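You operate a simulated robot arm through the tools that you are given. There is no shell and no other tool. Be economical: measure what you need, move in short steps, check, and stop when the job is done.

The job below is to be done with a simulated robot arm. You get a single attempt, and the scene is never put back.

TASK
File the burr off the blue pipe's end and pass the pipe.
Fine: tighten the vice first, file till the burr is gone, file back, then slacken the vice and put the pipe in the pass tray.

It is judged by the outcome, as a careful person would: the job done as asked, and still so three seconds after it is handed in. It fails if anything else is knocked over, pushed out of place, dropped, spilled or broken.

THE ROBOT
A 5-joint arm with a two-finger parallel gripper, fixed in place. Base frame: the origin is at the foot of the arm, x ahead of it, y to its left, z up; the work surface is at about z = 0. Readings come in cm, rad, newtons and seconds.
With the tool pointing down near the work surface it reaches from about 26 to 60 cm from the base axis. Its first joint turns from -1.152 to 1.152 rad. The tool tilts only in the upright plane through the base axis and itself; it spins freely about its own axis. Payload 1.57 kg.
The TCP is the grasp point between the finger pads, 3 cm short of the fingertips. In the tool frame z runs along the fingers and y along their closing line. The gripper opens to 8 cm. The fingers are 1.7 cm wide and 1.2 cm thick; the gripper's body (4 by 8.2 cm) begins 8 cm behind the TCP.
Orientation is that of the tool frame in the base frame, as a unit quaternion [w, x, y, z]. With the fingers straight down and closing along the base's y, the tool's x points along the base's -x, its y along +y and its z along -z.

THE INTERFACE
- The arm moves only by the tool arm_command. Its argument "steps" is a list of rows, each a list of 7 numbers: the finger opening in cm, from 0 to 8, then the shift along the base's x, y, z in cm, then the turn, a rotation vector about the base's x, y, z in rad. In form: [[grip, tx, ty, tz, rx, ry, rz], ...]. A call has 1 to 20 rows; each row is the pose to reach, as a shift and turn from the pose commanded when the call began. Rows are played at 5 a second. More than 5 cm and 0.15 rad between two rows, or a gripper value outside its range, and nothing of the call is played. A pose out of reach is approached as far as the arm can. The call stops where the force on the tool passes 40 N (or 10 N more than at its start, if that is more) or the arm is blocked; 0.2 s more then pass. The fingers move at their own pace (about 15.3 cm/s each) and stop on an object; they squeeze with about 33 N. The grip force told is the motor's: it shows also when the fingers shut on nothing. Time passes only in rows, and 0.2 s behind the last, so rows that repeat a pose let the fingers close. It gives the time, the measured TCP pose, the force on the tool (base axes), the opening and the grip force at its end, in the units of the frame above (readings bear some noise).
- Cameras (640 x 400 px; columns grow to the right, rows downward): "scene" is fixed at [3.39, 38.54, 54.65]; the picture's right is [-0.80, -0.60, 0.00], its down [-0.20, 0.27, -0.94] and it looks along [0.56, -0.76, -0.33] (base axes); focal length 268 px, centre (320, 200). "wrist" rides on the gripper at [7.2, -0.7, -12.2] in the tool frame; the picture's right is [0.09, 1.00, 0.00], its down [-0.84, 0.08, -0.54] and it looks along [-0.54, 0.05, 0.84] (tool axes); focal length 238 px, centre (320, 200). There is no depth. A picture from a camera that has moved, and an enlarged one, comes with that camera's place and axes in the base frame and with its lens.
- grab_frame(camera): a new picture of that camera. No time passes.
- enlarge(camera, box): a new picture of the part [left, top, right, bottom] of that camera's present view, enlarged. No time passes.
- hand_in(): hands the job in; it is judged then, once.

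Go step by step. Nothing tells you positions but the pictures and the camera data: compare them with the known pose of the tool, close in by small moves and look again before you grip or let go. The budget is 120 turns and 76 pictures, counting those below and the enlarged ones. Unless the task says otherwise, let go and move clear before handing in, and close with one line.

The tools are called after "Emit:" by a JSON object that holds its "api" and its "payload". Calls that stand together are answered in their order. arm_command: Moves the arm, as the interface text tells. Its arguments: {"type":"object","properties":{"steps":{"type":"array","items":{"type":"array","items":{"type":"number"}}}},"required":["steps"]} The other tools are called the same way: grab_frame (camera) takes a picture; enlarge (camera, box) takes an enlarged picture of a part of a camera's view; hand_in () hands the job in.

At the start:

```text
time: 0.0
tcp_pos: [33.89, 3.84, 45.08]
orientation: [0.0, 0.0, 1.0, 0.0]
ft_force: [0.3, 0.1, 0.1]
opening: 8.02
grasp_force: 0.1
```

scene: 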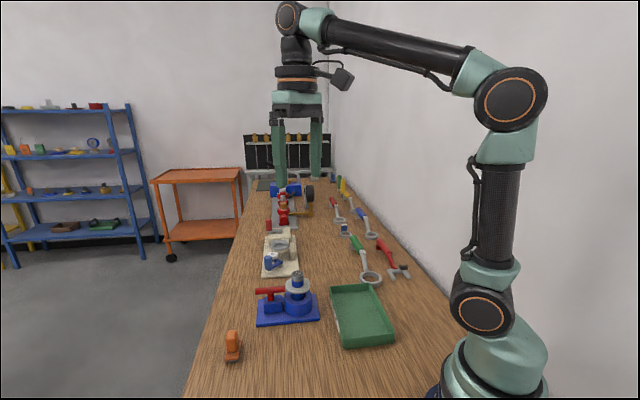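
wrist: 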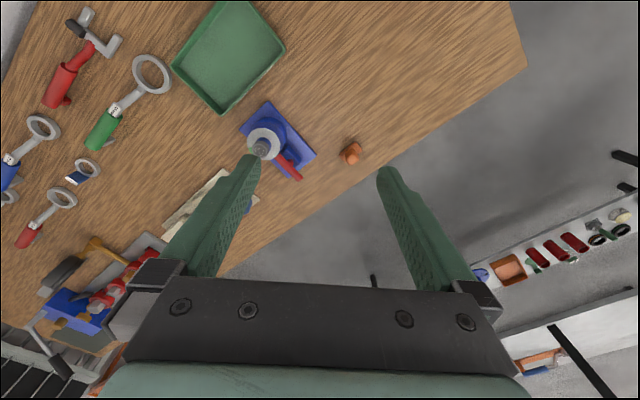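

I see a bench with a blue vice-like fixture, a green tray, an orange object and several tools. I'll look closer before I move.

Emit:
{"api": "enlarge", "payload": {"camera": "scene", "box": [210, 260, 410, 385]}}

Emit:
{"api": "enlarge", "payload": {"camera": "scene", "box": [230, 170, 390, 290]}}

Emit:
{"api": "enlarge", "payload": {"camera": "wrist", "box": [0, 0, 400, 250]}}

```text
3.20 times, centred on (310, 322) of scene
camera zoom: at [3.39, 38.54, 54.65], right [-0.8, -0.6, 0.0], down [-0.2, 0.27, -0.94], along [0.56, -0.76, -0.33], focal length 856 px, centre (352, -192)
```

zoom: 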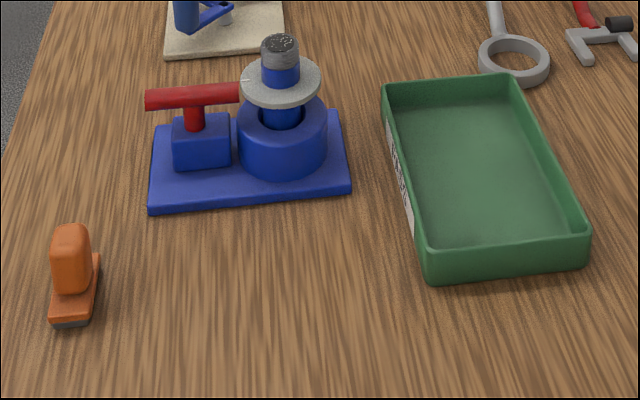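

```text
3.33 times, centred on (310, 230) of scene
camera zoom: at [3.39, 38.54, 54.65], right [-0.8, -0.6, 0.0], down [-0.2, 0.27, -0.94], along [0.56, -0.76, -0.33], focal length 892 px, centre (353, 100)
```

zoom: 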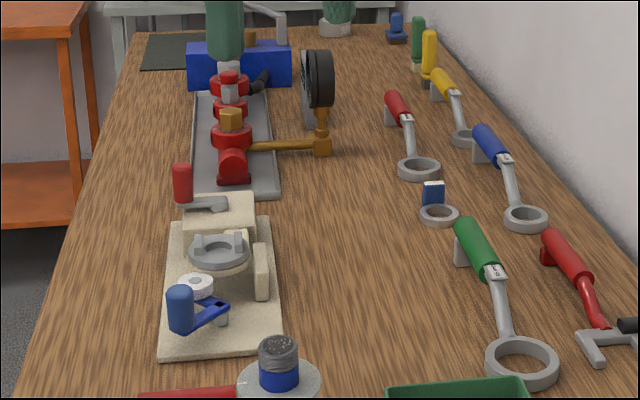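

```text
1.60 times, centred on (200, 125) of wrist
camera zoom: at [26.74, 3.16, 57.25], right [-0.09, 1.0, 0.0], down [0.84, 0.08, 0.54], along [0.54, 0.05, -0.84], focal length 381 px, centre (512, 320)
```

zoom: 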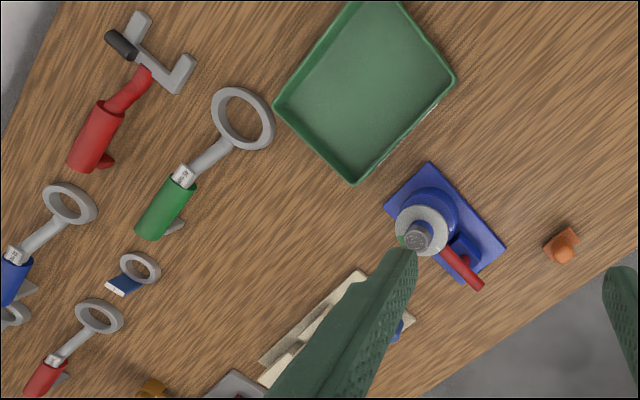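

The blue pipe stands in the blue vice near (44,-7), with a rough grey end at about z=12. The file (orange) is near (46,14) and the green tray is to the right. I'll bring the wrist camera closer for better measurements.

Emit:
{"api": "arm_command", "payload": {"steps": [[8, -0.7, -2.2, -4, 0, 0, 0], [8, -1.4, -4.4, -8, 0, 0, 0], [8, -2.2, -6.6, -12, 0, 0, 0], [8, -2.9, -8.8, -15, 0, 0, 0], [8, -2.9, -8.8, -15, 0, 0, 0]]}}

Emit:
{"api": "grab_frame", "payload": {"camera": "wrist"}}

Emit:
{"api": "enlarge", "payload": {"camera": "scene", "box": [240, 260, 330, 330]}}

```text
time: 1.2
tcp_pos: [31.01, -5.0, 29.99]
orientation: [0.0, -0.002, 1.0, 0.0]
ft_force: [0.4, 0.2, -0.4]
opening: 8.01
grasp_force: 0.1
```

```text
70 pictures are left
camera wrist: at [23.81, -5.74, 42.18], right [-0.09, 1.0, 0.0], down [0.84, 0.08, 0.54], along [0.54, 0.05, -0.84], focal length 238 px, centre (320, 200)
```

wrist: 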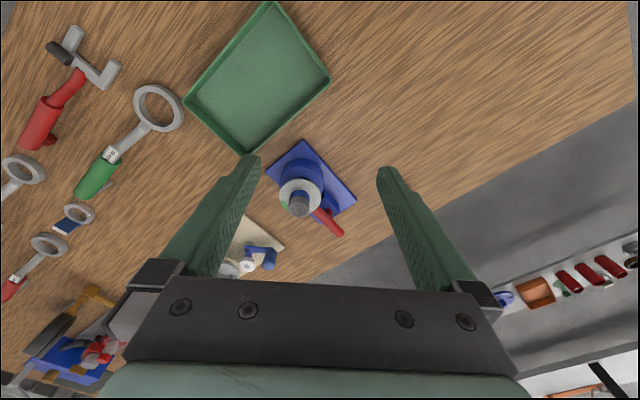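

```text
5.71 times, centred on (285, 295) of scene
camera zoom: at [3.39, 38.53, 54.65], right [-0.8, -0.6, 0.0], down [-0.2, 0.27, -0.94], along [0.56, -0.76, -0.33], focal length 1528 px, centre (520, -343)
```

zoom: 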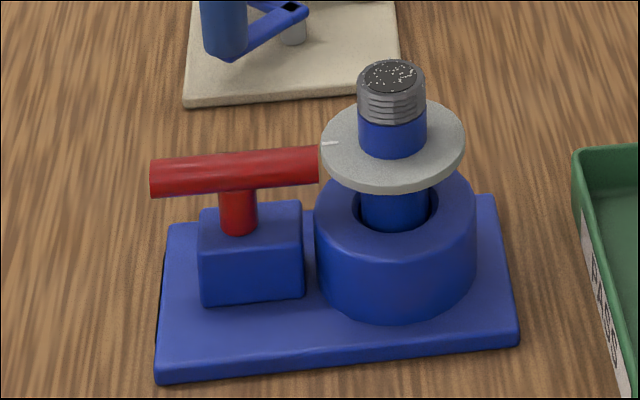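

The pipe has a threaded grey end with burr specks on top and a grey flange disc. The red T-bar beside it works the vice. I'll zoom the wrist view to triangulate the parts.

Emit:
{"api": "enlarge", "payload": {"camera": "wrist", "box": [250, 130, 378, 250]}}

Emit:
{"api": "enlarge", "payload": {"camera": "scene", "box": [210, 320, 260, 370]}}

```text
3.33 times, centred on (314, 190) of wrist
camera zoom: at [23.81, -5.74, 42.18], right [-0.09, 1.0, 0.0], down [0.84, 0.08, 0.54], along [0.54, 0.05, -0.84], focal length 794 px, centre (340, 233)
```

zoom: 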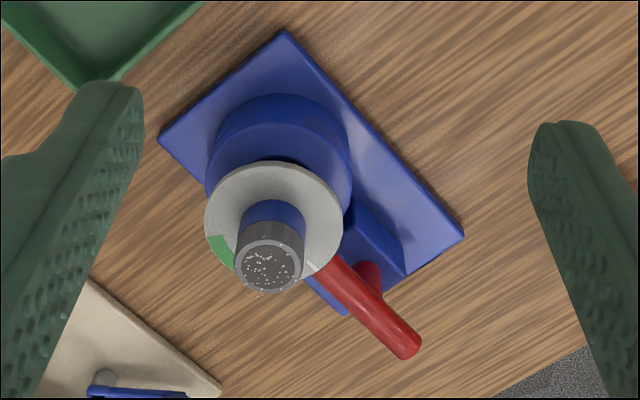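

```text
8.00 times, centred on (235, 345) of scene
camera zoom: at [3.39, 38.53, 54.65], right [-0.8, -0.6, 0.0], down [-0.2, 0.27, -0.94], along [0.56, -0.76, -0.33], focal length 2140 px, centre (1000, -960)
```

zoom: 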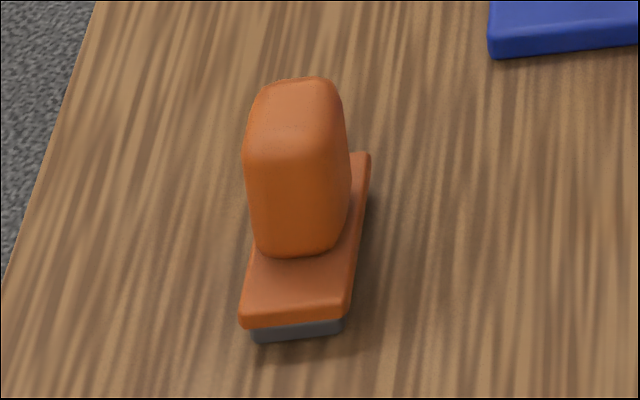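

The disc is a dial, with a white mark near the bar and a green sector about 90° clockwise of it. The T-bar's centre is at about (49.7,-1.8,7.9), with azimuth ~43°. I'll go above it with the fingers turned to straddle the bar.

Emit:
{"api": "arm_command", "payload": {"steps": [[8, 3.1, 0.53, -1, 0, 0, 0.125], [8, 6.2, 1.06, -2, 0, 0, 0.25], [8, 9.3, 1.6, -4, 0, 0, 0.375], [8, 12.4, 2.13, -6, 0, 0, 0.5], [8, 15.5, 2.66, -8, 0, 0, 0.625], [8, 18.7, 3.2, -12, 0, 0, 0.75], [8, 18.7, 3.2, -14, 0, 0, 0.75], [8, 18.7, 3.2, -14, 0, 0, 0.75]]}}

Emit:
{"api": "grab_frame", "payload": {"camera": "wrist"}}

Emit:
{"api": "enlarge", "payload": {"camera": "scene", "box": [210, 220, 370, 340]}}

```text
refused: row 6 steps farther than a row can; nothing moved
```

```text
66 pictures are left
camera wrist: at [23.81, -5.74, 42.18], right [-0.09, 1.0, 0.0], down [0.84, 0.08, 0.54], along [0.54, 0.05, -0.84], focal length 238 px, centre (320, 200)
```

wrist: 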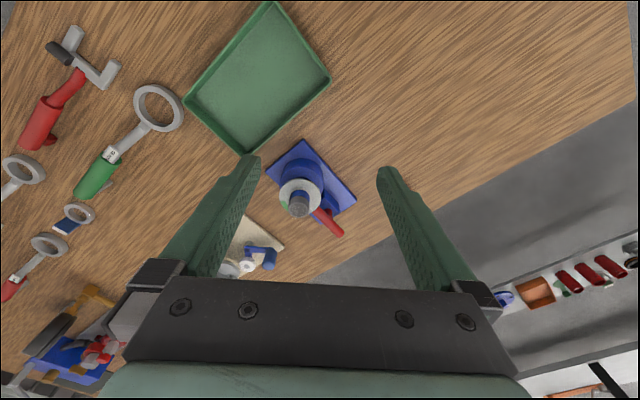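

```text
3.33 times, centred on (290, 280) of scene
camera zoom: at [3.39, 38.53, 54.65], right [-0.8, -0.6, 0.0], down [-0.2, 0.27, -0.94], along [0.56, -0.76, -0.33], focal length 892 px, centre (420, -67)
```

zoom: 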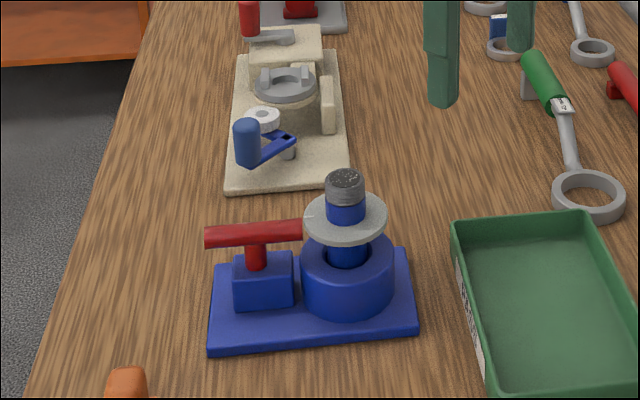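

The call was refused because one row was too large a step. I'll send it again in smaller steps.

Emit:
{"api": "arm_command", "payload": {"steps": [[8, 3.1, 0.53, -1, 0, 0, 0.125], [8, 6.2, 1.06, -2, 0, 0, 0.25], [8, 9.3, 1.6, -4, 0, 0, 0.375], [8, 12.4, 2.13, -6, 0, 0, 0.5], [8, 15.5, 2.66, -8, 0, 0, 0.625], [8, 18.7, 3.2, -11, 0, 0, 0.75], [8, 18.7, 3.2, -14, 0, 0, 0.75], [8, 18.7, 3.2, -14, 0, 0, 0.75]]}}

Emit:
{"api": "grab_frame", "payload": {"camera": "wrist"}}

Emit:
{"api": "enlarge", "payload": {"camera": "scene", "box": [210, 220, 370, 340]}}

```text
time: 3.0
tcp_pos: [49.92, -1.87, 15.8]
orientation: [0.0, -0.368, 0.93, 0.001]
ft_force: [0.4, 0.2, 0.1]
opening: 7.98
grasp_force: 0.2
```

```text
64 pictures are left
camera wrist: at [45.02, -7.28, 28.04], right [-0.75, 0.66, 0.0], down [0.56, 0.63, 0.54], along [0.36, 0.41, -0.84], focal length 238 px, centre (320, 200)
```

wrist: 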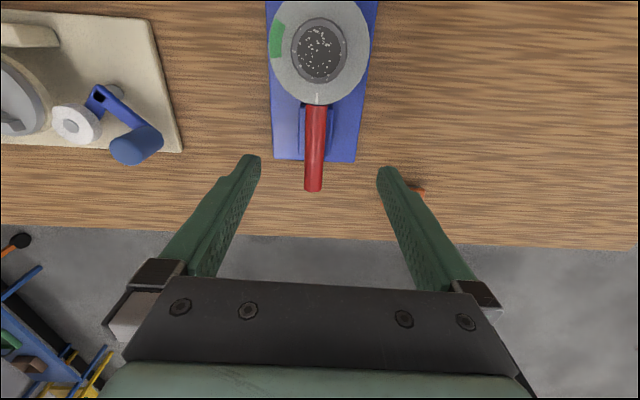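

```text
3.33 times, centred on (290, 280) of scene
camera zoom: at [3.39, 38.54, 54.65], right [-0.8, -0.6, 0.0], down [-0.2, 0.27, -0.94], along [0.56, -0.76, -0.33], focal length 892 px, centre (420, -67)
```

zoom: 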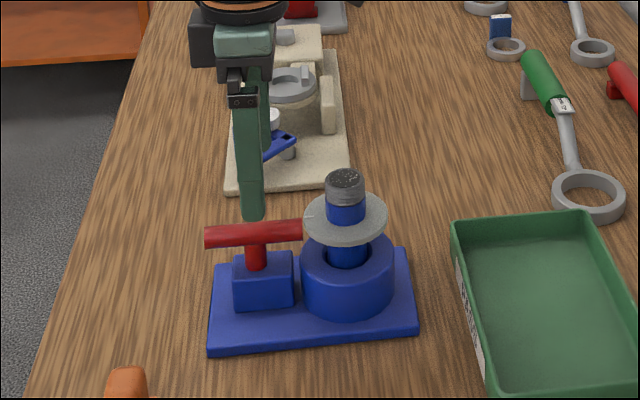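

The bar lines up with the fingers to within about 0.4 cm. I'll nudge sideways and lower partway.

Emit:
{"api": "arm_command", "payload": {"steps": [[8, 0.2, -0.25, -2, 0, 0, 0], [8, 0.2, -0.25, -4, 0, 0, 0], [8, 0.2, -0.25, -5, 0, 0, 0], [8, 0.2, -0.25, -5, 0, 0, 0]]}}

Emit:
{"api": "grab_frame", "payload": {"camera": "wrist"}}

Emit:
{"api": "enlarge", "payload": {"camera": "scene", "box": [230, 250, 330, 330]}}

```text
time: 4.0
tcp_pos: [49.9, -1.99, 10.98]
orientation: [-0.001, -0.367, 0.93, 0.0]
ft_force: [-0.2, -0.8, -0.3]
opening: 7.99
grasp_force: 0.1
```

```text
62 pictures are left
camera wrist: at [45.18, -7.45, 23.19], right [-0.75, 0.67, 0.0], down [0.56, 0.63, 0.54], along [0.36, 0.4, -0.84], focal length 238 px, centre (320, 200)
```

wrist: 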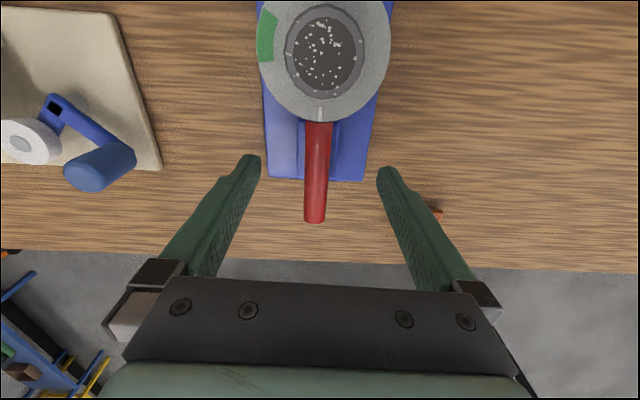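

```text
5.00 times, centred on (280, 290) of scene
camera zoom: at [3.39, 38.54, 54.65], right [-0.8, -0.6, 0.0], down [-0.2, 0.27, -0.94], along [0.56, -0.76, -0.33], focal length 1337 px, centre (520, -250)
```

zoom: 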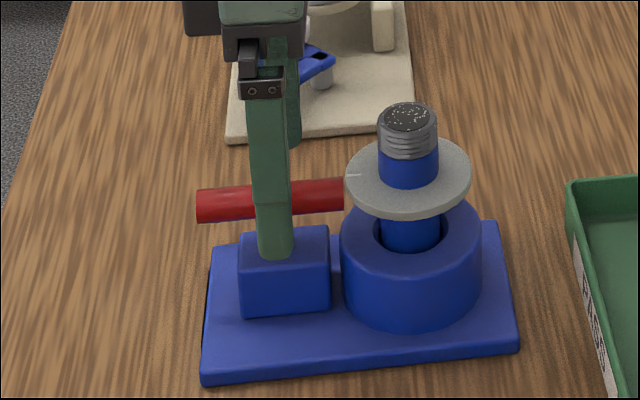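

The finger is centred along the bar. I'll lower to straddle it and close.

Emit:
{"api": "arm_command", "payload": {"steps": [[8, 0.2, -0.2, -1.4, 0, 0, 0], [8, 0.2, -0.2, -2.6, 0, 0, 0], [8, 0.2, -0.2, -2.6, 0, 0, 0], [3, 0.2, -0.2, -2.6, 0, 0, 0], [1, 0.2, -0.2, -2.6, 0, 0, 0], [1, 0.2, -0.2, -2.6, 0, 0, 0]]}}

Emit:
{"api": "enlarge", "payload": {"camera": "scene", "box": [230, 250, 330, 330]}}

```text
time: 5.4
tcp_pos: [50.07, -2.11, 8.54]
orientation: [0.0, -0.367, 0.93, -0.001]
ft_force: [-2.2, 3.4, 0.9]
opening: 1.84
grasp_force: 32.8
```

```text
5.00 times, centred on (280, 290) of scene
camera zoom: at [3.39, 38.54, 54.65], right [-0.8, -0.6, 0.0], down [-0.2, 0.27, -0.94], along [0.56, -0.76, -0.33], focal length 1337 px, centre (520, -250)
```

zoom: 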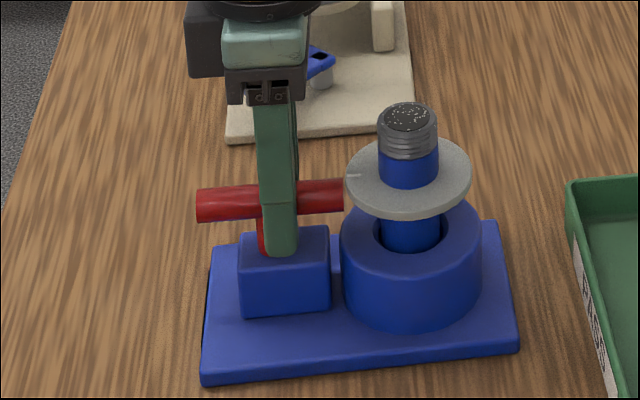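

The bar is gripped at an opening of 1.84. I'll turn it clockwise in small steps about the post and watch the dial.

Emit:
{"api": "arm_command", "payload": {"steps": [[1, -0.01, 0.03, 0, 0, 0, -0.1], [1, -0.03, 0.06, 0, 0, 0, -0.2], [1, -0.05, 0.1, 0, 0, 0, -0.3], [1, -0.06, 0.13, 0, 0, 0, -0.4], [1, -0.07, 0.16, 0, 0, 0, -0.5]]}}

Emit:
{"api": "grab_frame", "payload": {"camera": "wrist"}}

Emit:
{"api": "enlarge", "payload": {"camera": "scene", "box": [230, 250, 330, 330]}}

```text
time: 6.6
tcp_pos: [50.13, -1.91, 8.42]
orientation: [-0.001, -0.125, 0.992, 0.0]
ft_force: [-11.0, 26.7, 7.9]
opening: 1.81
grasp_force: 33.1
```

```text
59 pictures are left
camera wrist: at [43.26, -4.36, 20.64], right [-0.34, 0.94, 0.0], down [0.79, 0.28, 0.54], along [0.51, 0.18, -0.84], focal length 238 px, centre (320, 200)
```

wrist: 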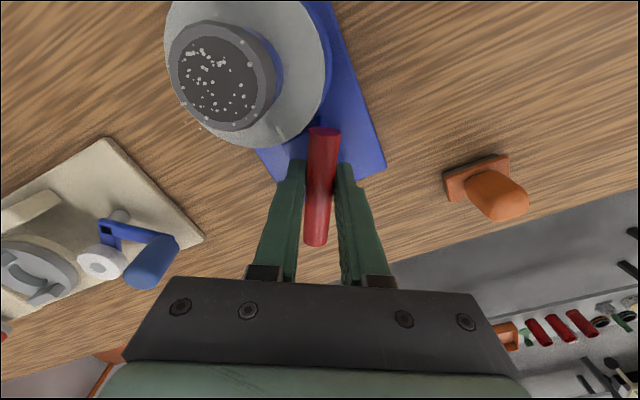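

```text
5.00 times, centred on (280, 290) of scene
camera zoom: at [3.39, 38.54, 54.65], right [-0.8, -0.6, 0.0], down [-0.2, 0.27, -0.94], along [0.56, -0.76, -0.33], focal length 1337 px, centre (520, -250)
```

zoom: 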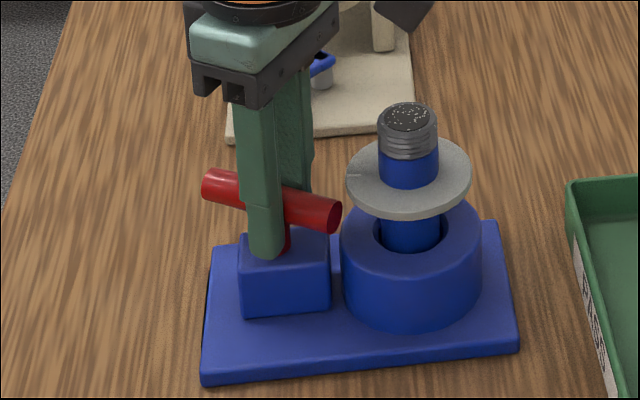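

The handle is turning, but there's a side force of about 27 N. I'll check the dial before continuing.

Emit:
{"api": "enlarge", "payload": {"camera": "wrist", "box": [150, 0, 390, 150]}}

Emit:
{"api": "enlarge", "payload": {"camera": "scene", "box": [260, 265, 330, 310]}}

```text
2.67 times, centred on (270, 75) of wrist
camera zoom: at [43.26, -4.36, 20.64], right [-0.34, 0.94, 0.0], down [0.79, 0.28, 0.54], along [0.51, 0.18, -0.84], focal length 636 px, centre (453, 533)
```

zoom: 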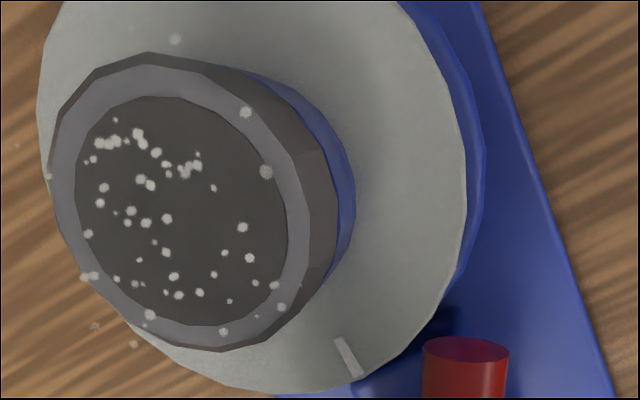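

```text
8.89 times, centred on (295, 288) of scene
camera zoom: at [3.39, 38.54, 54.65], right [-0.8, -0.6, 0.0], down [-0.2, 0.27, -0.94], along [0.56, -0.76, -0.33], focal length 2378 px, centre (542, -578)
```

zoom: 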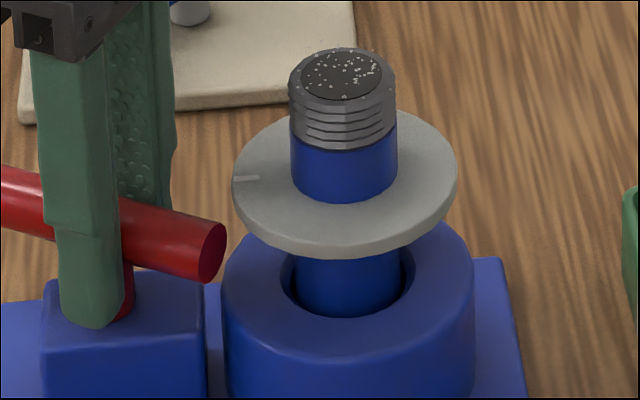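

The dial's mark stays put; green is presumably the handle's target sector. I'll ease the sideways force and keep turning clockwise.

Emit:
{"api": "arm_command", "payload": {"steps": [[1, -0.04, 0.12, 0, 0, 0, 0], [1, -0.05, 0.18, 0, 0, 0, -0.1], [1, -0.05, 0.23, 0, 0, 0, -0.2], [1, -0.05, 0.28, 0, 0, 0, -0.3], [1, -0.05, 0.33, 0, 0, 0, -0.4]]}}

Emit:
{"api": "grab_frame", "payload": {"camera": "wrist"}}

```text
time: 7.8
tcp_pos: [49.95, -1.67, 8.55]
orientation: [0.0, 0.076, 0.997, 0.0]
ft_force: [-5.4, 16.2, -2.5]
opening: 1.8
grasp_force: 32.1
```

```text
55 pictures are left
camera wrist: at [42.8, -1.27, 20.62], right [0.06, 1.0, 0.0], down [0.84, -0.05, 0.54], along [0.54, -0.03, -0.84], focal length 238 px, centre (320, 200)
```

wrist: 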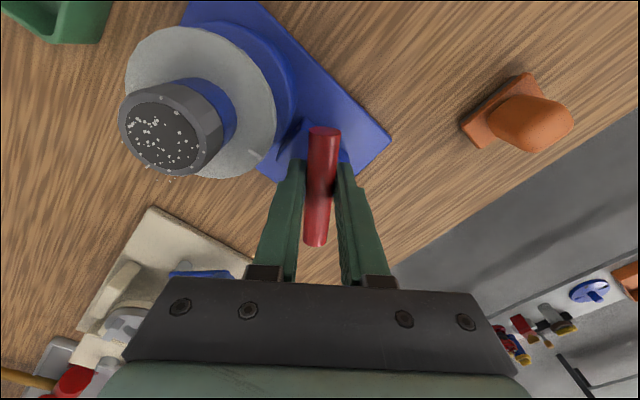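

Emit:
{"api": "enlarge", "payload": {"camera": "wrist", "box": [100, 0, 340, 190]}}

```text
2.11 times, centred on (220, 95) of wrist
camera zoom: at [42.8, -1.27, 20.62], right [0.06, 1.0, 0.0], down [0.84, -0.05, 0.54], along [0.54, -0.03, -0.84], focal length 502 px, centre (530, 421)
```

zoom: 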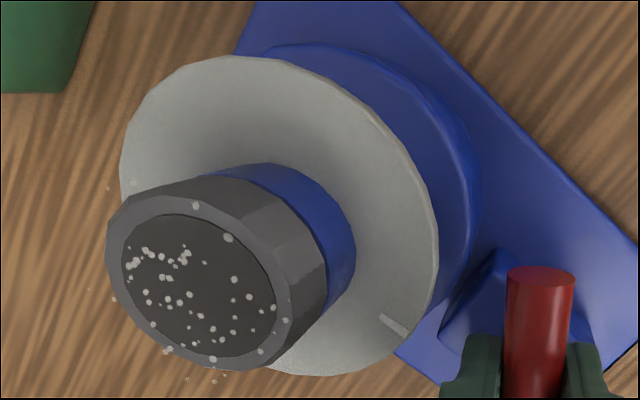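

Emit:
{"api": "arm_command", "payload": {"steps": [[1, -0.02, 0.1, 0, 0, 0, -0.1], [1, 0.0, 0.16, 0, 0, 0, -0.2], [1, 0.02, 0.21, 0, 0, 0, -0.3], [1, 0.04, 0.26, 0, 0, 0, -0.4], [1, 0.05, 0.3, 0, 0, 0, -0.5]]}}

Emit:
{"api": "grab_frame", "payload": {"camera": "wrist"}}

Emit:
{"api": "enlarge", "payload": {"camera": "scene", "box": [230, 250, 330, 330]}}

```text
time: 9.0
tcp_pos: [50.05, -1.44, 8.5]
orientation: [0.001, 0.32, 0.947, 0.001]
ft_force: [7.5, 6.1, -13.3]
opening: 1.81
grasp_force: 32.6
```

```text
53 pictures are left
camera wrist: at [43.97, 2.4, 20.62], right [0.53, 0.85, 0.0], down [0.71, -0.45, 0.54], along [0.46, -0.29, -0.84], focal length 238 px, centre (320, 200)
```

wrist: 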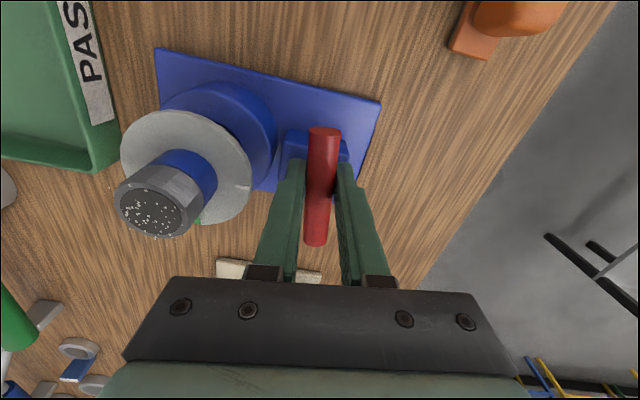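

```text
5.00 times, centred on (280, 290) of scene
camera zoom: at [3.4, 38.53, 54.65], right [-0.8, -0.6, 0.0], down [-0.2, 0.27, -0.94], along [0.56, -0.76, -0.33], focal length 1337 px, centre (520, -250)
```

zoom: 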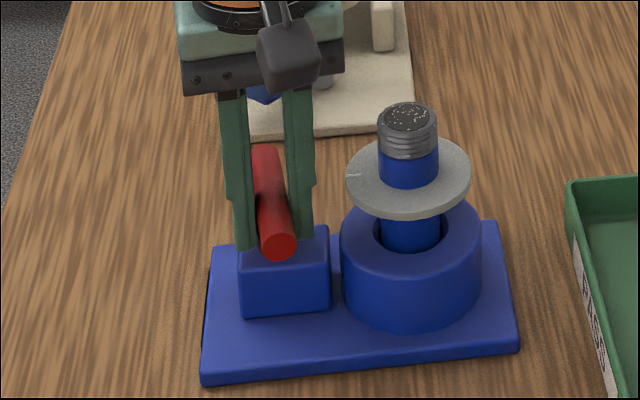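

Emit:
{"api": "arm_command", "payload": {"steps": [[1, 0.04, 0.04, -0.05, 0, 0, -0.1], [1, 0.08, 0.08, -0.1, 0, 0, -0.2], [1, 0.12, 0.12, -0.1, 0, 0, -0.3]]}}

Emit:
{"api": "enlarge", "payload": {"camera": "wrist", "box": [80, 80, 400, 280]}}

```text
time: 9.8
tcp_pos: [50.1, -1.31, 8.45]
orientation: [0.0, 0.458, 0.889, 0.001]
ft_force: [-2.2, -3.4, 10.1]
opening: 2.06
grasp_force: 33.9
```

```text
2.00 times, centred on (240, 180) of wrist
camera zoom: at [45.47, 4.09, 20.62], right [0.76, 0.65, 0.0], down [0.55, -0.64, 0.54], along [0.35, -0.41, -0.84], focal length 477 px, centre (480, 240)
```

zoom: 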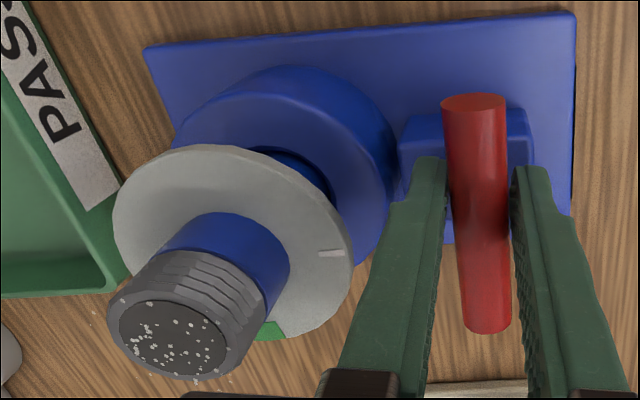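

The bar has come to its stop: the grip began slipping at a turn of about 90°, with the bar pointing at the green sector. The vice is tight, so I'll open slightly and rise.

Emit:
{"api": "arm_command", "payload": {"steps": [[3.6, 0, 0, 0, 0, 0, 0], [3.6, 0, 0, 0, 0, 0, 0], [3.6, 0, 0, 2, 0, 0, 0], [3.6, 0, 0, 5, 0, 0, 0], [3.6, 0, 0, 9, 0, 0, 0], [3.6, 0, 0, 9, 0, 0, 0]]}}

Emit:
{"api": "grab_frame", "payload": {"camera": "wrist"}}

Emit:
{"api": "enlarge", "payload": {"camera": "scene", "box": [230, 250, 330, 330]}}

```text
time: 11.2
tcp_pos: [50.2, -1.14, 17.46]
orientation: [-0.001, 0.457, 0.89, 0.0]
ft_force: [-0.4, -0.5, -0.2]
opening: 3.6
grasp_force: 0.1
```

```text
50 pictures are left
camera wrist: at [45.56, 4.21, 29.58], right [0.76, 0.65, 0.0], down [0.55, -0.64, 0.54], along [0.35, -0.41, -0.84], focal length 238 px, centre (320, 200)
```

wrist: 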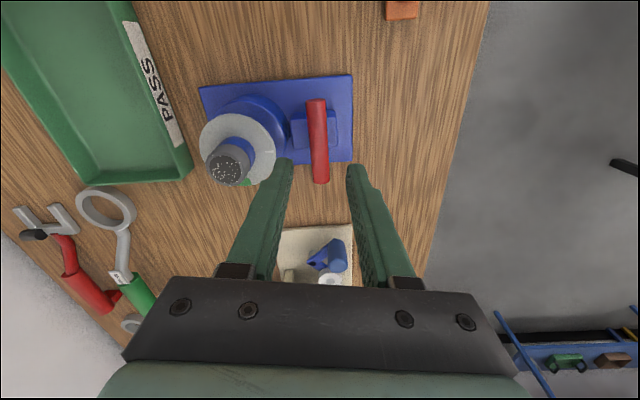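

```text
5.00 times, centred on (280, 290) of scene
camera zoom: at [3.39, 38.54, 54.65], right [-0.8, -0.6, 0.0], down [-0.2, 0.27, -0.94], along [0.56, -0.76, -0.33], focal length 1337 px, centre (520, -250)
```

zoom: 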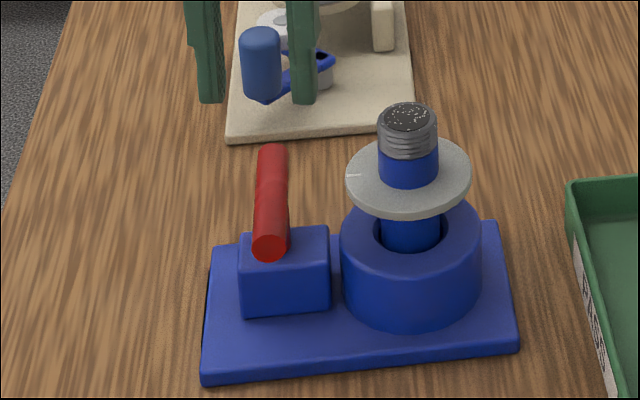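

The vice handle stays at its stop. Next I'll move to view the orange file.

Emit:
{"api": "arm_command", "payload": {"steps": [[5, -1, 1.5, 2, 0, 0, 0.13], [6, -2.2, 3.5, 4, 0, 0, 0.27], [8, -3.4, 5.5, 4.5, 0, 0, 0.41], [8, -4.6, 7.5, 4.5, 0, 0, 0.55], [8, -5.8, 9.5, 4.5, 0, 0, 0.69], [8, -7, 11, 4.5, 0, 0, 0.83], [8, -8, 12, 4.5, 0, 0, 0.95], [8, -8, 12, 4.5, 0, 0, 0.95]]}}

Emit:
{"api": "grab_frame", "payload": {"camera": "wrist"}}

```text
time: 13.0
tcp_pos: [42.18, 10.74, 22.06]
orientation: [0.0, -0.001, 1.0, 0.0]
ft_force: [-0.6, -0.2, 0.3]
opening: 7.99
grasp_force: 0.1
```

```text
48 pictures are left
camera wrist: at [35.0, 10.08, 34.09], right [-0.09, 1.0, 0.0], down [0.84, 0.08, 0.54], along [0.54, 0.05, -0.84], focal length 238 px, centre (320, 200)
```

wrist: 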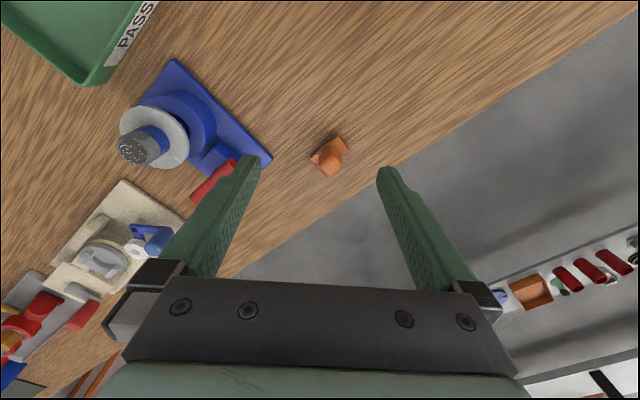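

Emit:
{"api": "enlarge", "payload": {"camera": "wrist", "box": [290, 120, 370, 190]}}

```text
5.71 times, centred on (330, 155) of wrist
camera zoom: at [35.0, 10.08, 34.09], right [-0.09, 1.0, 0.0], down [0.84, 0.08, 0.54], along [0.54, 0.05, -0.84], focal length 1362 px, centre (263, 457)
```

zoom: 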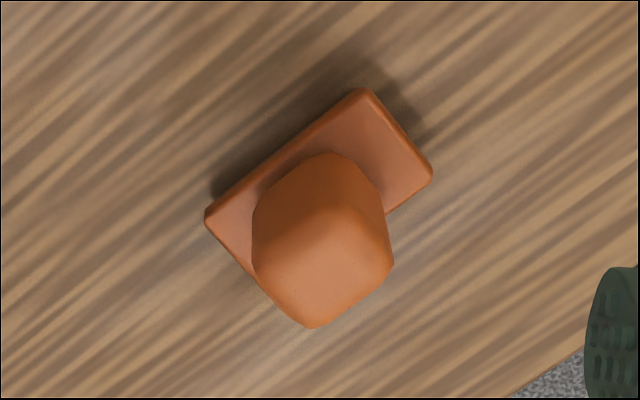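

The file's plate is centred near (48.1,12.7), about 5.1×2.8 cm, with its long axis at -45°, and the handle rises to z≈6. I'll go above it with the fingers closing across its width.

Emit:
{"api": "arm_command", "payload": {"steps": [[8, 1, 0.3, -1, 0, 0, -0.13], [8, 2, 0.6, -2, 0, 0, -0.27], [8, 3, 0.9, -4, 0, 0, -0.4], [8, 4, 1.3, -6, 0, 0, -0.54], [8, 5, 1.6, -7, 0, 0, -0.67], [8, 5.85, 1.9, -9, 0, 0, -0.796], [8, 5.85, 1.9, -9, 0, 0, -0.796]]}}

Emit:
{"api": "grab_frame", "payload": {"camera": "wrist"}}

Emit:
{"api": "enlarge", "payload": {"camera": "scene", "box": [200, 290, 280, 370]}}

```text
time: 14.6
tcp_pos: [47.8, 12.76, 12.97]
orientation: [0.0, 0.389, 0.921, 0.001]
ft_force: [-0.2, -0.2, -0.7]
opening: 7.99
grasp_force: 0.1
```

```text
46 pictures are left
camera wrist: at [42.41, 17.31, 25.08], right [0.65, 0.76, 0.0], down [0.64, -0.54, 0.54], along [0.41, -0.35, -0.84], focal length 238 px, centre (320, 200)
```

wrist: 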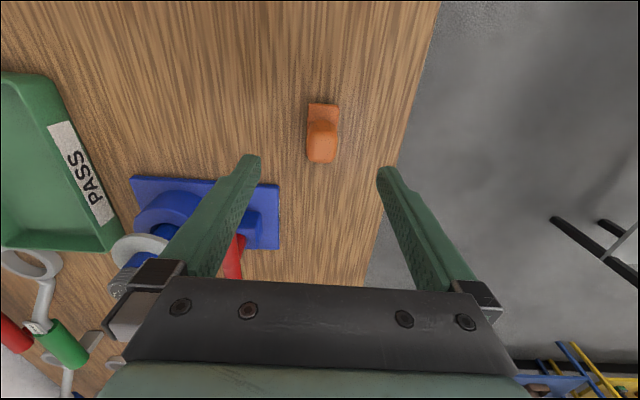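

```text
5.00 times, centred on (240, 330) of scene
camera zoom: at [3.39, 38.54, 54.65], right [-0.8, -0.6, 0.0], down [-0.2, 0.27, -0.94], along [0.56, -0.76, -0.33], focal length 1337 px, centre (720, -450)
```

zoom: 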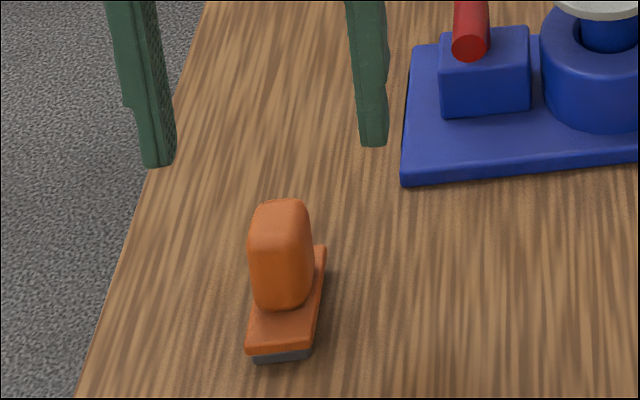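

The fingers straddle the file, well centred. I'll lower and grip the handle.

Emit:
{"api": "arm_command", "payload": {"steps": [[8, -0.1, 0.1, -3, 0, 0, 0], [8, -0.1, 0.1, -6, 0, 0, 0], [8, -0.1, 0.1, -8, 0, 0, 0], [8, -0.1, 0.1, -8, 0, 0, 0], [4, -0.1, 0.1, -8, 0, 0, 0], [1, -0.1, 0.1, -8, 0, 0, 0], [1, -0.1, 0.1, -8, 0, 0, 0]]}}

Emit:
{"api": "enlarge", "payload": {"camera": "scene", "box": [200, 290, 280, 370]}}

```text
time: 16.2
tcp_pos: [47.94, 12.68, 4.89]
orientation: [0.0, 0.387, 0.922, 0.0]
ft_force: [0.8, -0.4, 0.0]
opening: 2.56
grasp_force: 33.7
```

```text
5.00 times, centred on (240, 330) of scene
camera zoom: at [3.39, 38.54, 54.65], right [-0.8, -0.6, 0.0], down [-0.2, 0.27, -0.94], along [0.56, -0.76, -0.33], focal length 1337 px, centre (720, -450)
```

zoom: 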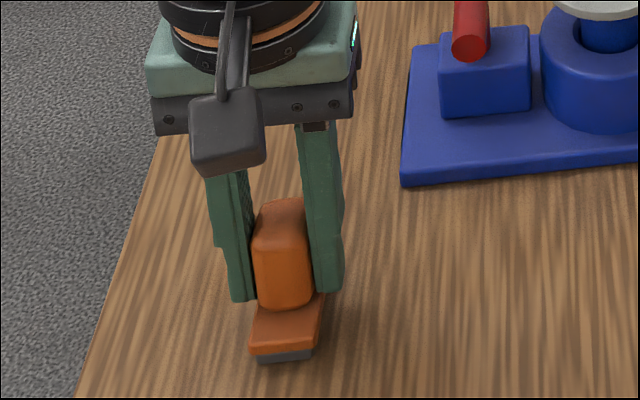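

The file is gripped, with its underside about 4.9 cm below the TCP. I'll lift it and carry it over to above the pipe.

Emit:
{"api": "arm_command", "payload": {"steps": [[1, 0, 0, 4, 0, 0, 0], [1, 0, 0, 8.5, 0, 0, 0], [1, 0, 0, 13, 0, 0, 0], [1, 0, 0, 17, 0, 0, 0], [1, -0.7, -4, 17.5, 0, 0, 0], [1, -1.4, -8, 17.5, 0, 0, 0], [1, -2.1, -12, 17.5, 0, 0, 0], [1, -2.8, -16, 17.5, 0, 0, 0], [1, -3.5, -19.6, 17.5, 0, 0, 0], [1, -3.5, -19.6, 17.5, 0, 0, 0]]}}

Emit:
{"api": "grab_frame", "payload": {"camera": "wrist"}}

Emit:
{"api": "enlarge", "payload": {"camera": "scene", "box": [230, 200, 390, 320]}}

```text
time: 18.4
tcp_pos: [44.51, -6.5, 22.13]
orientation: [0.0, 0.387, 0.922, -0.001]
ft_force: [-0.4, 0.6, -1.4]
opening: 2.57
grasp_force: 32.7
```

```text
43 pictures are left
camera wrist: at [39.01, -1.94, 34.35], right [0.65, 0.76, 0.0], down [0.64, -0.54, 0.54], along [0.41, -0.35, -0.84], focal length 238 px, centre (320, 200)
```

wrist: 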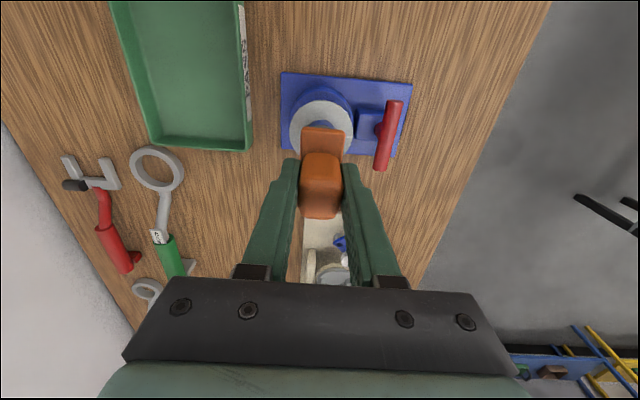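

```text
3.33 times, centred on (310, 260) of scene
camera zoom: at [3.39, 38.53, 54.65], right [-0.8, -0.6, 0.0], down [-0.2, 0.27, -0.94], along [0.56, -0.76, -0.33], focal length 892 px, centre (353, 0)
```

zoom: 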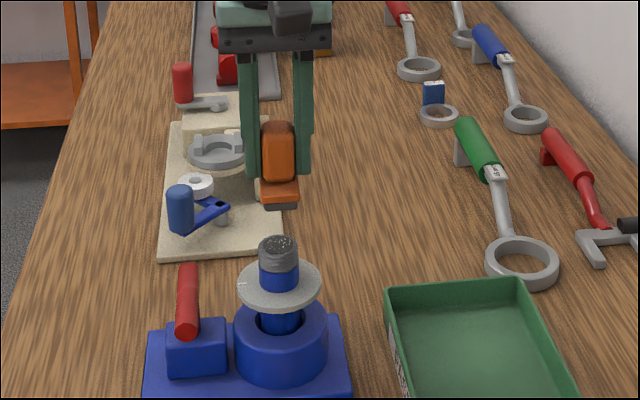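

The file hangs just above the pipe end. I'll centre it and lower gently to feel for contact.

Emit:
{"api": "arm_command", "payload": {"steps": [[1, -0.05, -0.4, -2, 0, 0, 0], [1, -0.05, -0.4, -3.6, 0, 0, 0], [1, -0.05, -0.4, -3.9, 0, 0, 0], [1, -0.05, -0.4, -4.1, 0, 0, 0], [1, -0.05, -0.4, -4.1, 0, 0, 0]]}}

Emit:
{"api": "enlarge", "payload": {"camera": "scene", "box": [250, 230, 330, 300]}}

```text
time: 19.6
tcp_pos: [44.32, -7.08, 18.17]
orientation: [0.0, 0.387, 0.922, 0.0]
ft_force: [-0.1, -0.1, -1.5]
opening: 2.56
grasp_force: 33.3
```

```text
5.71 times, centred on (290, 265) of scene
camera zoom: at [3.39, 38.54, 54.65], right [-0.8, -0.6, 0.0], down [-0.2, 0.27, -0.94], along [0.56, -0.76, -0.33], focal length 1528 px, centre (491, -171)
```

zoom: 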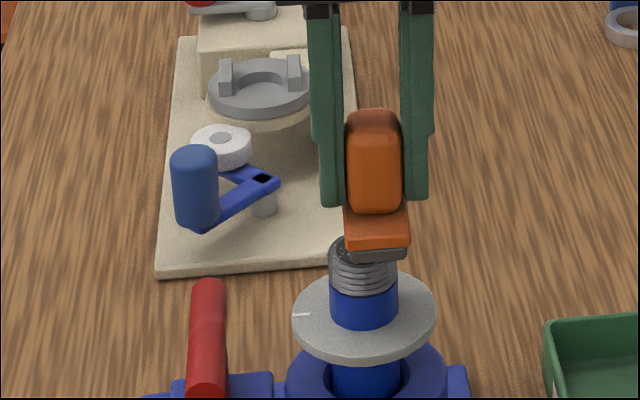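

Emit:
{"api": "arm_command", "payload": {"steps": [[1, 0.2, 0.15, -0.15, 0, 0, 0], [1, 0.2, 0.15, -0.3, 0, 0, 0], [1, 0.2, 0.15, -0.45, 0, 0, 0], [1, 0.2, 0.15, -0.45, 0, 0, 0]]}}

Emit:
{"api": "enlarge", "payload": {"camera": "scene", "box": [250, 230, 330, 300]}}

```text
time: 20.6
tcp_pos: [44.63, -7.04, 17.88]
orientation: [0.0, 0.388, 0.922, 0.0]
ft_force: [-0.2, 0.6, -1.2]
opening: 2.55
grasp_force: 33.0
```

```text
5.71 times, centred on (290, 265) of scene
camera zoom: at [3.39, 38.54, 54.65], right [-0.8, -0.6, 0.0], down [-0.2, 0.27, -0.94], along [0.56, -0.76, -0.33], focal length 1528 px, centre (491, -171)
```

zoom: 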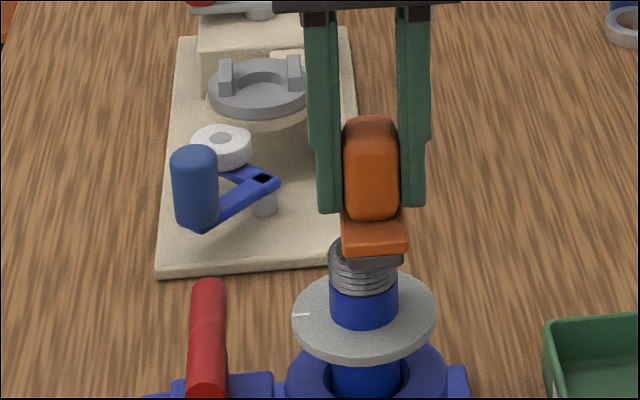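

Still no contact. I'll lower in finer steps.

Emit:
{"api": "arm_command", "payload": {"steps": [[1, 0.1, 0.1, -0.15, 0, 0, 0], [1, 0.1, 0.1, -0.3, 0, 0, 0], [1, 0.1, 0.1, -0.4, 0, 0, 0], [1, 0.1, 0.1, -0.4, 0, 0, 0]]}}

```text
time: 21.6
tcp_pos: [44.58, -6.94, 17.37]
orientation: [0.0, 0.388, 0.922, 0.0]
ft_force: [0.2, 0.4, -1.0]
opening: 2.57
grasp_force: 33.3
```

Emit:
{"api": "arm_command", "payload": {"steps": [[1, 0, 0, -0.15, 0, 0, 0], [1, 0, 0, -0.3, 0, 0, 0], [1, 0, 0, -0.4, 0, 0, 0], [1, 0, 0, -0.4, 0, 0, 0]]}}

Emit:
{"api": "enlarge", "payload": {"camera": "scene", "box": [250, 230, 330, 300]}}

```text
time: 22.6
tcp_pos: [44.61, -7.07, 16.94]
orientation: [0.0, 0.386, 0.922, 0.0]
ft_force: [-1.7, 2.5, 4.3]
opening: 2.58
grasp_force: 33.2
```

```text
5.71 times, centred on (290, 265) of scene
camera zoom: at [3.39, 38.54, 54.65], right [-0.8, -0.6, 0.0], down [-0.2, 0.27, -0.94], along [0.56, -0.76, -0.33], focal length 1528 px, centre (491, -171)
```

zoom: 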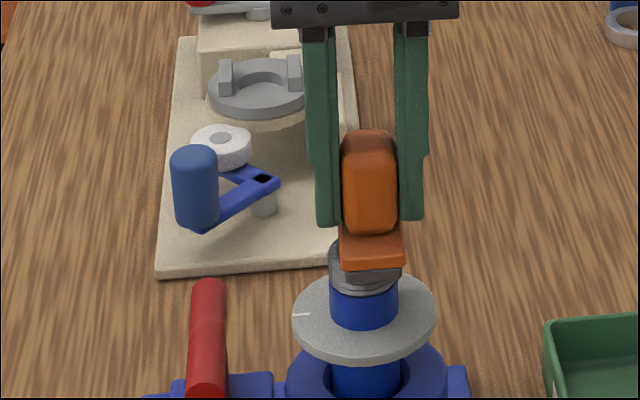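

Contact is made, at about 5 N up. I'll press slightly more and stroke along the file's long axis.

Emit:
{"api": "arm_command", "payload": {"steps": [[1, 0.35, -0.35, -0.1, 0, 0, 0], [1, 0.7, -0.7, -0.1, 0, 0, 0], [1, 1.05, -1.05, -0.1, 0, 0, 0], [1, 0.7, -0.7, -0.1, 0, 0, 0], [1, 0.35, -0.35, -0.1, 0, 0, 0], [1, 0, 0, -0.1, 0, 0, 0], [1, -0.35, 0.35, -0.1, 0, 0, 0], [1, -0.7, 0.7, -0.1, 0, 0, 0], [1, -1.05, 1.05, -0.1, 0, 0, 0], [1, -0.7, 0.7, -0.1, 0, 0, 0], [1, -0.35, 0.35, -0.1, 0, 0, 0], [1, 0, 0, -0.1, 0, 0, 0]]}}

Emit:
{"api": "enlarge", "payload": {"camera": "scene", "box": [250, 230, 330, 300]}}

```text
time: 25.2
tcp_pos: [44.65, -6.92, 16.98]
orientation: [-0.002, 0.387, 0.922, 0.0]
ft_force: [-6.3, 7.9, 26.1]
opening: 2.6
grasp_force: 32.7
```

```text
5.71 times, centred on (290, 265) of scene
camera zoom: at [3.38, 38.54, 54.65], right [-0.8, -0.6, 0.0], down [-0.2, 0.27, -0.94], along [0.56, -0.76, -0.33], focal length 1528 px, centre (491, -171)
```

zoom: 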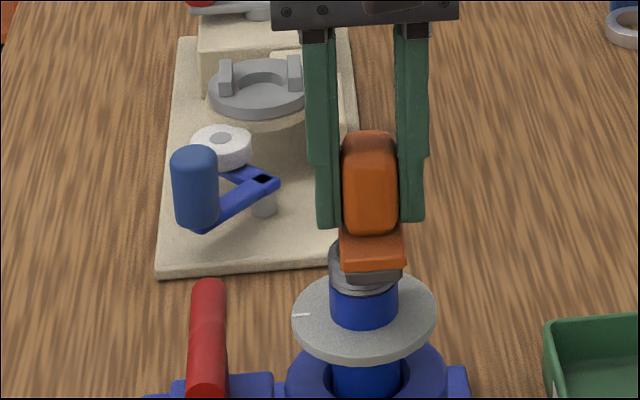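

The pressing force of about 26 N is safe. I'll make more strokes, then lift and inspect.

Emit:
{"api": "arm_command", "payload": {"steps": [[1, 0.5, -0.5, 0, 0, 0, 0], [1, 1.1, -1.1, 0, 0, 0, 0], [1, 0.5, -0.5, 0, 0, 0, 0], [1, 0, 0, 0, 0, 0, 0], [1, -0.5, 0.5, 0, 0, 0, 0], [1, -1.1, 1.1, 0, 0, 0, 0], [1, -0.5, 0.5, 0, 0, 0, 0], [1, 0, 0, 0, 0, 0, 0], [1, 0.5, -0.5, 0, 0, 0, 0], [1, 1.1, -1.1, 0, 0, 0, 0], [1, 0.5, -0.5, 0, 0, 0, 0], [1, 0, 0, 0, 0, 0, 0], [1, -0.5, 0.5, 0, 0, 0, 0], [1, -1.1, 1.1, 0, 0, 0, 0], [1, -0.5, 0.5, 0, 0, 0, 0], [1, 0, 0, 0, 0, 0, 0], [1, 0, 0, 1, 0, 0, 0], [1, 0, 0, 4, 0, 0, 0], [1, -3, 3, 6, 0, 0, 0], [1, -3, 3, 6, 0, 0, 0]]}}

Emit:
{"api": "enlarge", "payload": {"camera": "scene", "box": [270, 250, 320, 290]}}

```text
time: 29.4
tcp_pos: [41.71, -3.79, 23.04]
orientation: [-0.001, 0.388, 0.922, 0.0]
ft_force: [0.5, -0.2, -2.5]
opening: 2.55
grasp_force: 33.4
```

```text
10.00 times, centred on (295, 270) of scene
camera zoom: at [3.39, 38.54, 54.65], right [-0.8, -0.6, 0.0], down [-0.2, 0.27, -0.94], along [0.56, -0.76, -0.33], focal length 2675 px, centre (570, -500)
```

zoom: 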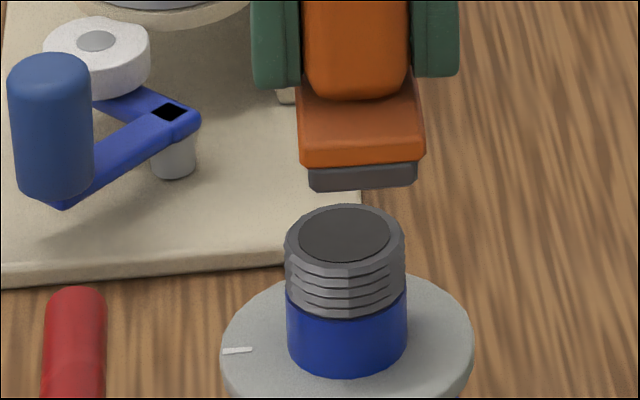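

The specks are gone from the scene's view. I'll confirm with the wrist camera.

Emit:
{"api": "grab_frame", "payload": {"camera": "wrist"}}

```text
36 pictures are left
camera wrist: at [36.28, 0.77, 35.15], right [0.65, 0.76, 0.0], down [0.64, -0.54, 0.54], along [0.41, -0.35, -0.84], focal length 238 px, centre (320, 200)
```

wrist: 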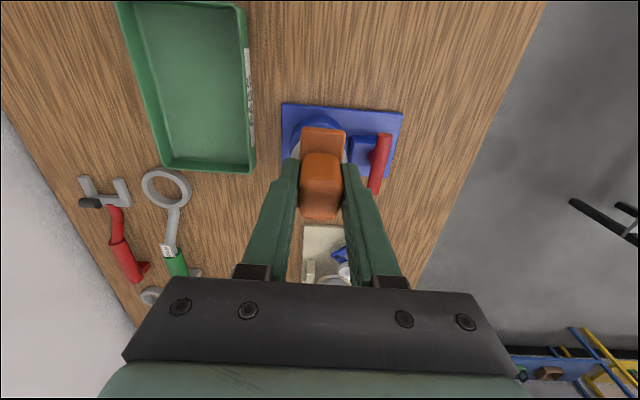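

The file blocks the view. I'll move partway back toward the file's place and look again.

Emit:
{"api": "arm_command", "payload": {"steps": [[1, 1.5, 3.5, 0, 0, 0, 0], [1, 3, 7, 0, 0, 0, 0], [1, 4.5, 10.5, 0, 0, 0, 0], [1, 4.5, 10.5, 0, 0, 0, 0]]}}

Emit:
{"api": "grab_frame", "payload": {"camera": "wrist"}}

```text
time: 30.4
tcp_pos: [46.25, 6.18, 23.02]
orientation: [0.0, 0.388, 0.922, 0.0]
ft_force: [-0.1, -0.5, -1.3]
opening: 2.56
grasp_force: 33.1
```

```text
35 pictures are left
camera wrist: at [40.75, 11.0, 35.1], right [0.65, 0.76, 0.0], down [0.64, -0.54, 0.54], along [0.41, -0.35, -0.84], focal length 238 px, centre (320, 200)
```

wrist: 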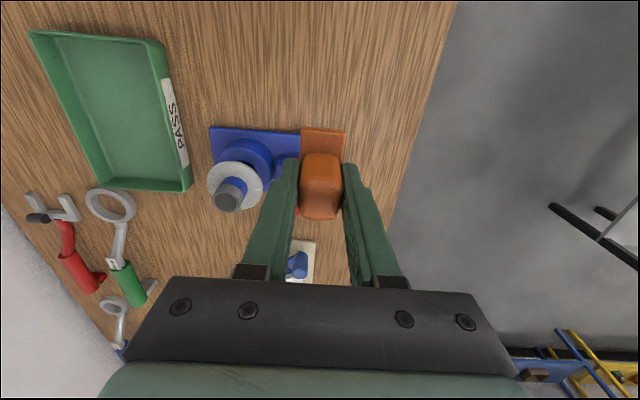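

Emit:
{"api": "enlarge", "payload": {"camera": "wrist", "box": [190, 150, 270, 220]}}

```text
5.71 times, centred on (230, 185) of wrist
camera zoom: at [40.75, 11.0, 35.1], right [0.65, 0.76, 0.0], down [0.64, -0.54, 0.54], along [0.41, -0.35, -0.84], focal length 1362 px, centre (834, 286)
```

zoom: 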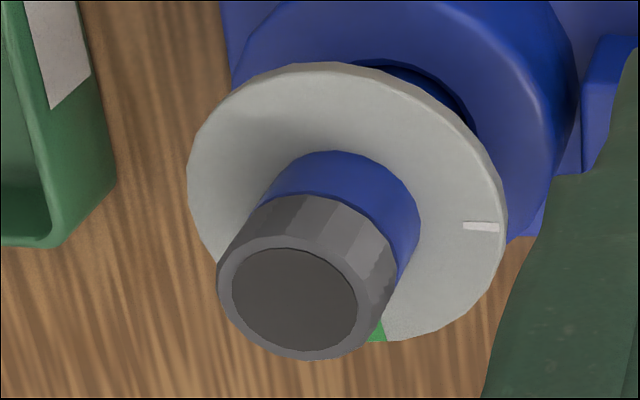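

The burr is gone. I'll put the file back exactly where it was.

Emit:
{"api": "arm_command", "payload": {"steps": [[1, 0.9, 3.2, 0, 0, 0, 0], [1, 1.75, 6.25, 0, 0, 0, 0], [1, 1.75, 6.25, -4.5, 0, 0, 0], [1, 1.75, 6.25, -9, 0, 0, 0], [1, 1.75, 6.25, -13, 0, 0, 0], [1, 1.75, 6.25, -16, 0, 0, 0], [1, 1.75, 6.25, -17.5, 0, 0, 0], [1, 1.75, 6.25, -17.8, 0, 0, 0], [1, 1.75, 6.25, -17.8, 0, 0, 0]]}}

Emit:
{"api": "enlarge", "payload": {"camera": "scene", "box": [200, 290, 280, 370]}}

```text
time: 32.4
tcp_pos: [47.83, 12.72, 5.09]
orientation: [0.0, 0.387, 0.922, 0.0]
ft_force: [-0.6, -0.2, -1.2]
opening: 2.58
grasp_force: 32.7
```

```text
5.00 times, centred on (240, 330) of scene
camera zoom: at [3.39, 38.54, 54.65], right [-0.8, -0.6, 0.0], down [-0.2, 0.27, -0.94], along [0.56, -0.76, -0.33], focal length 1337 px, centre (720, -450)
```

zoom: 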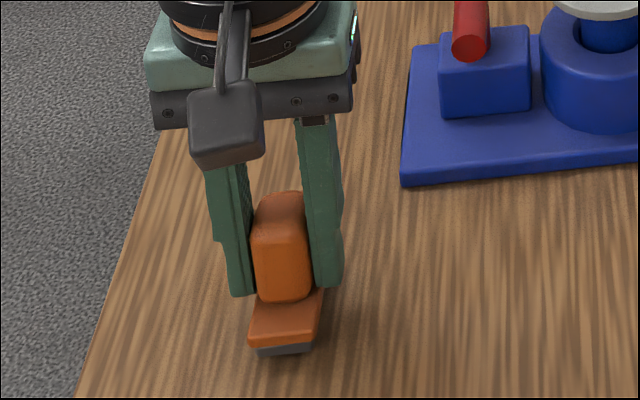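

Emit:
{"api": "arm_command", "payload": {"steps": [[1, 0, 0, -0.15, 0, 0, 0], [1, 0, 0, -0.25, 0, 0, 0], [1, 0, 0, -0.25, 0, 0, 0]]}}

```text
time: 33.2
tcp_pos: [47.99, 12.65, 4.84]
orientation: [0.0, 0.387, 0.922, 0.0]
ft_force: [-0.5, 0.6, -1.1]
opening: 2.56
grasp_force: 32.7
```

Emit:
{"api": "arm_command", "payload": {"steps": [[1, 0, 0, -0.06, 0, 0, 0], [1, 0, 0, -0.12, 0, 0, 0], [1, 0, 0, -0.12, 0, 0, 0]]}}

```text
time: 34.0
tcp_pos: [47.9, 12.73, 4.8]
orientation: [0.0, 0.387, 0.922, 0.0]
ft_force: [0.3, -0.3, -0.6]
opening: 2.54
grasp_force: 32.6
```

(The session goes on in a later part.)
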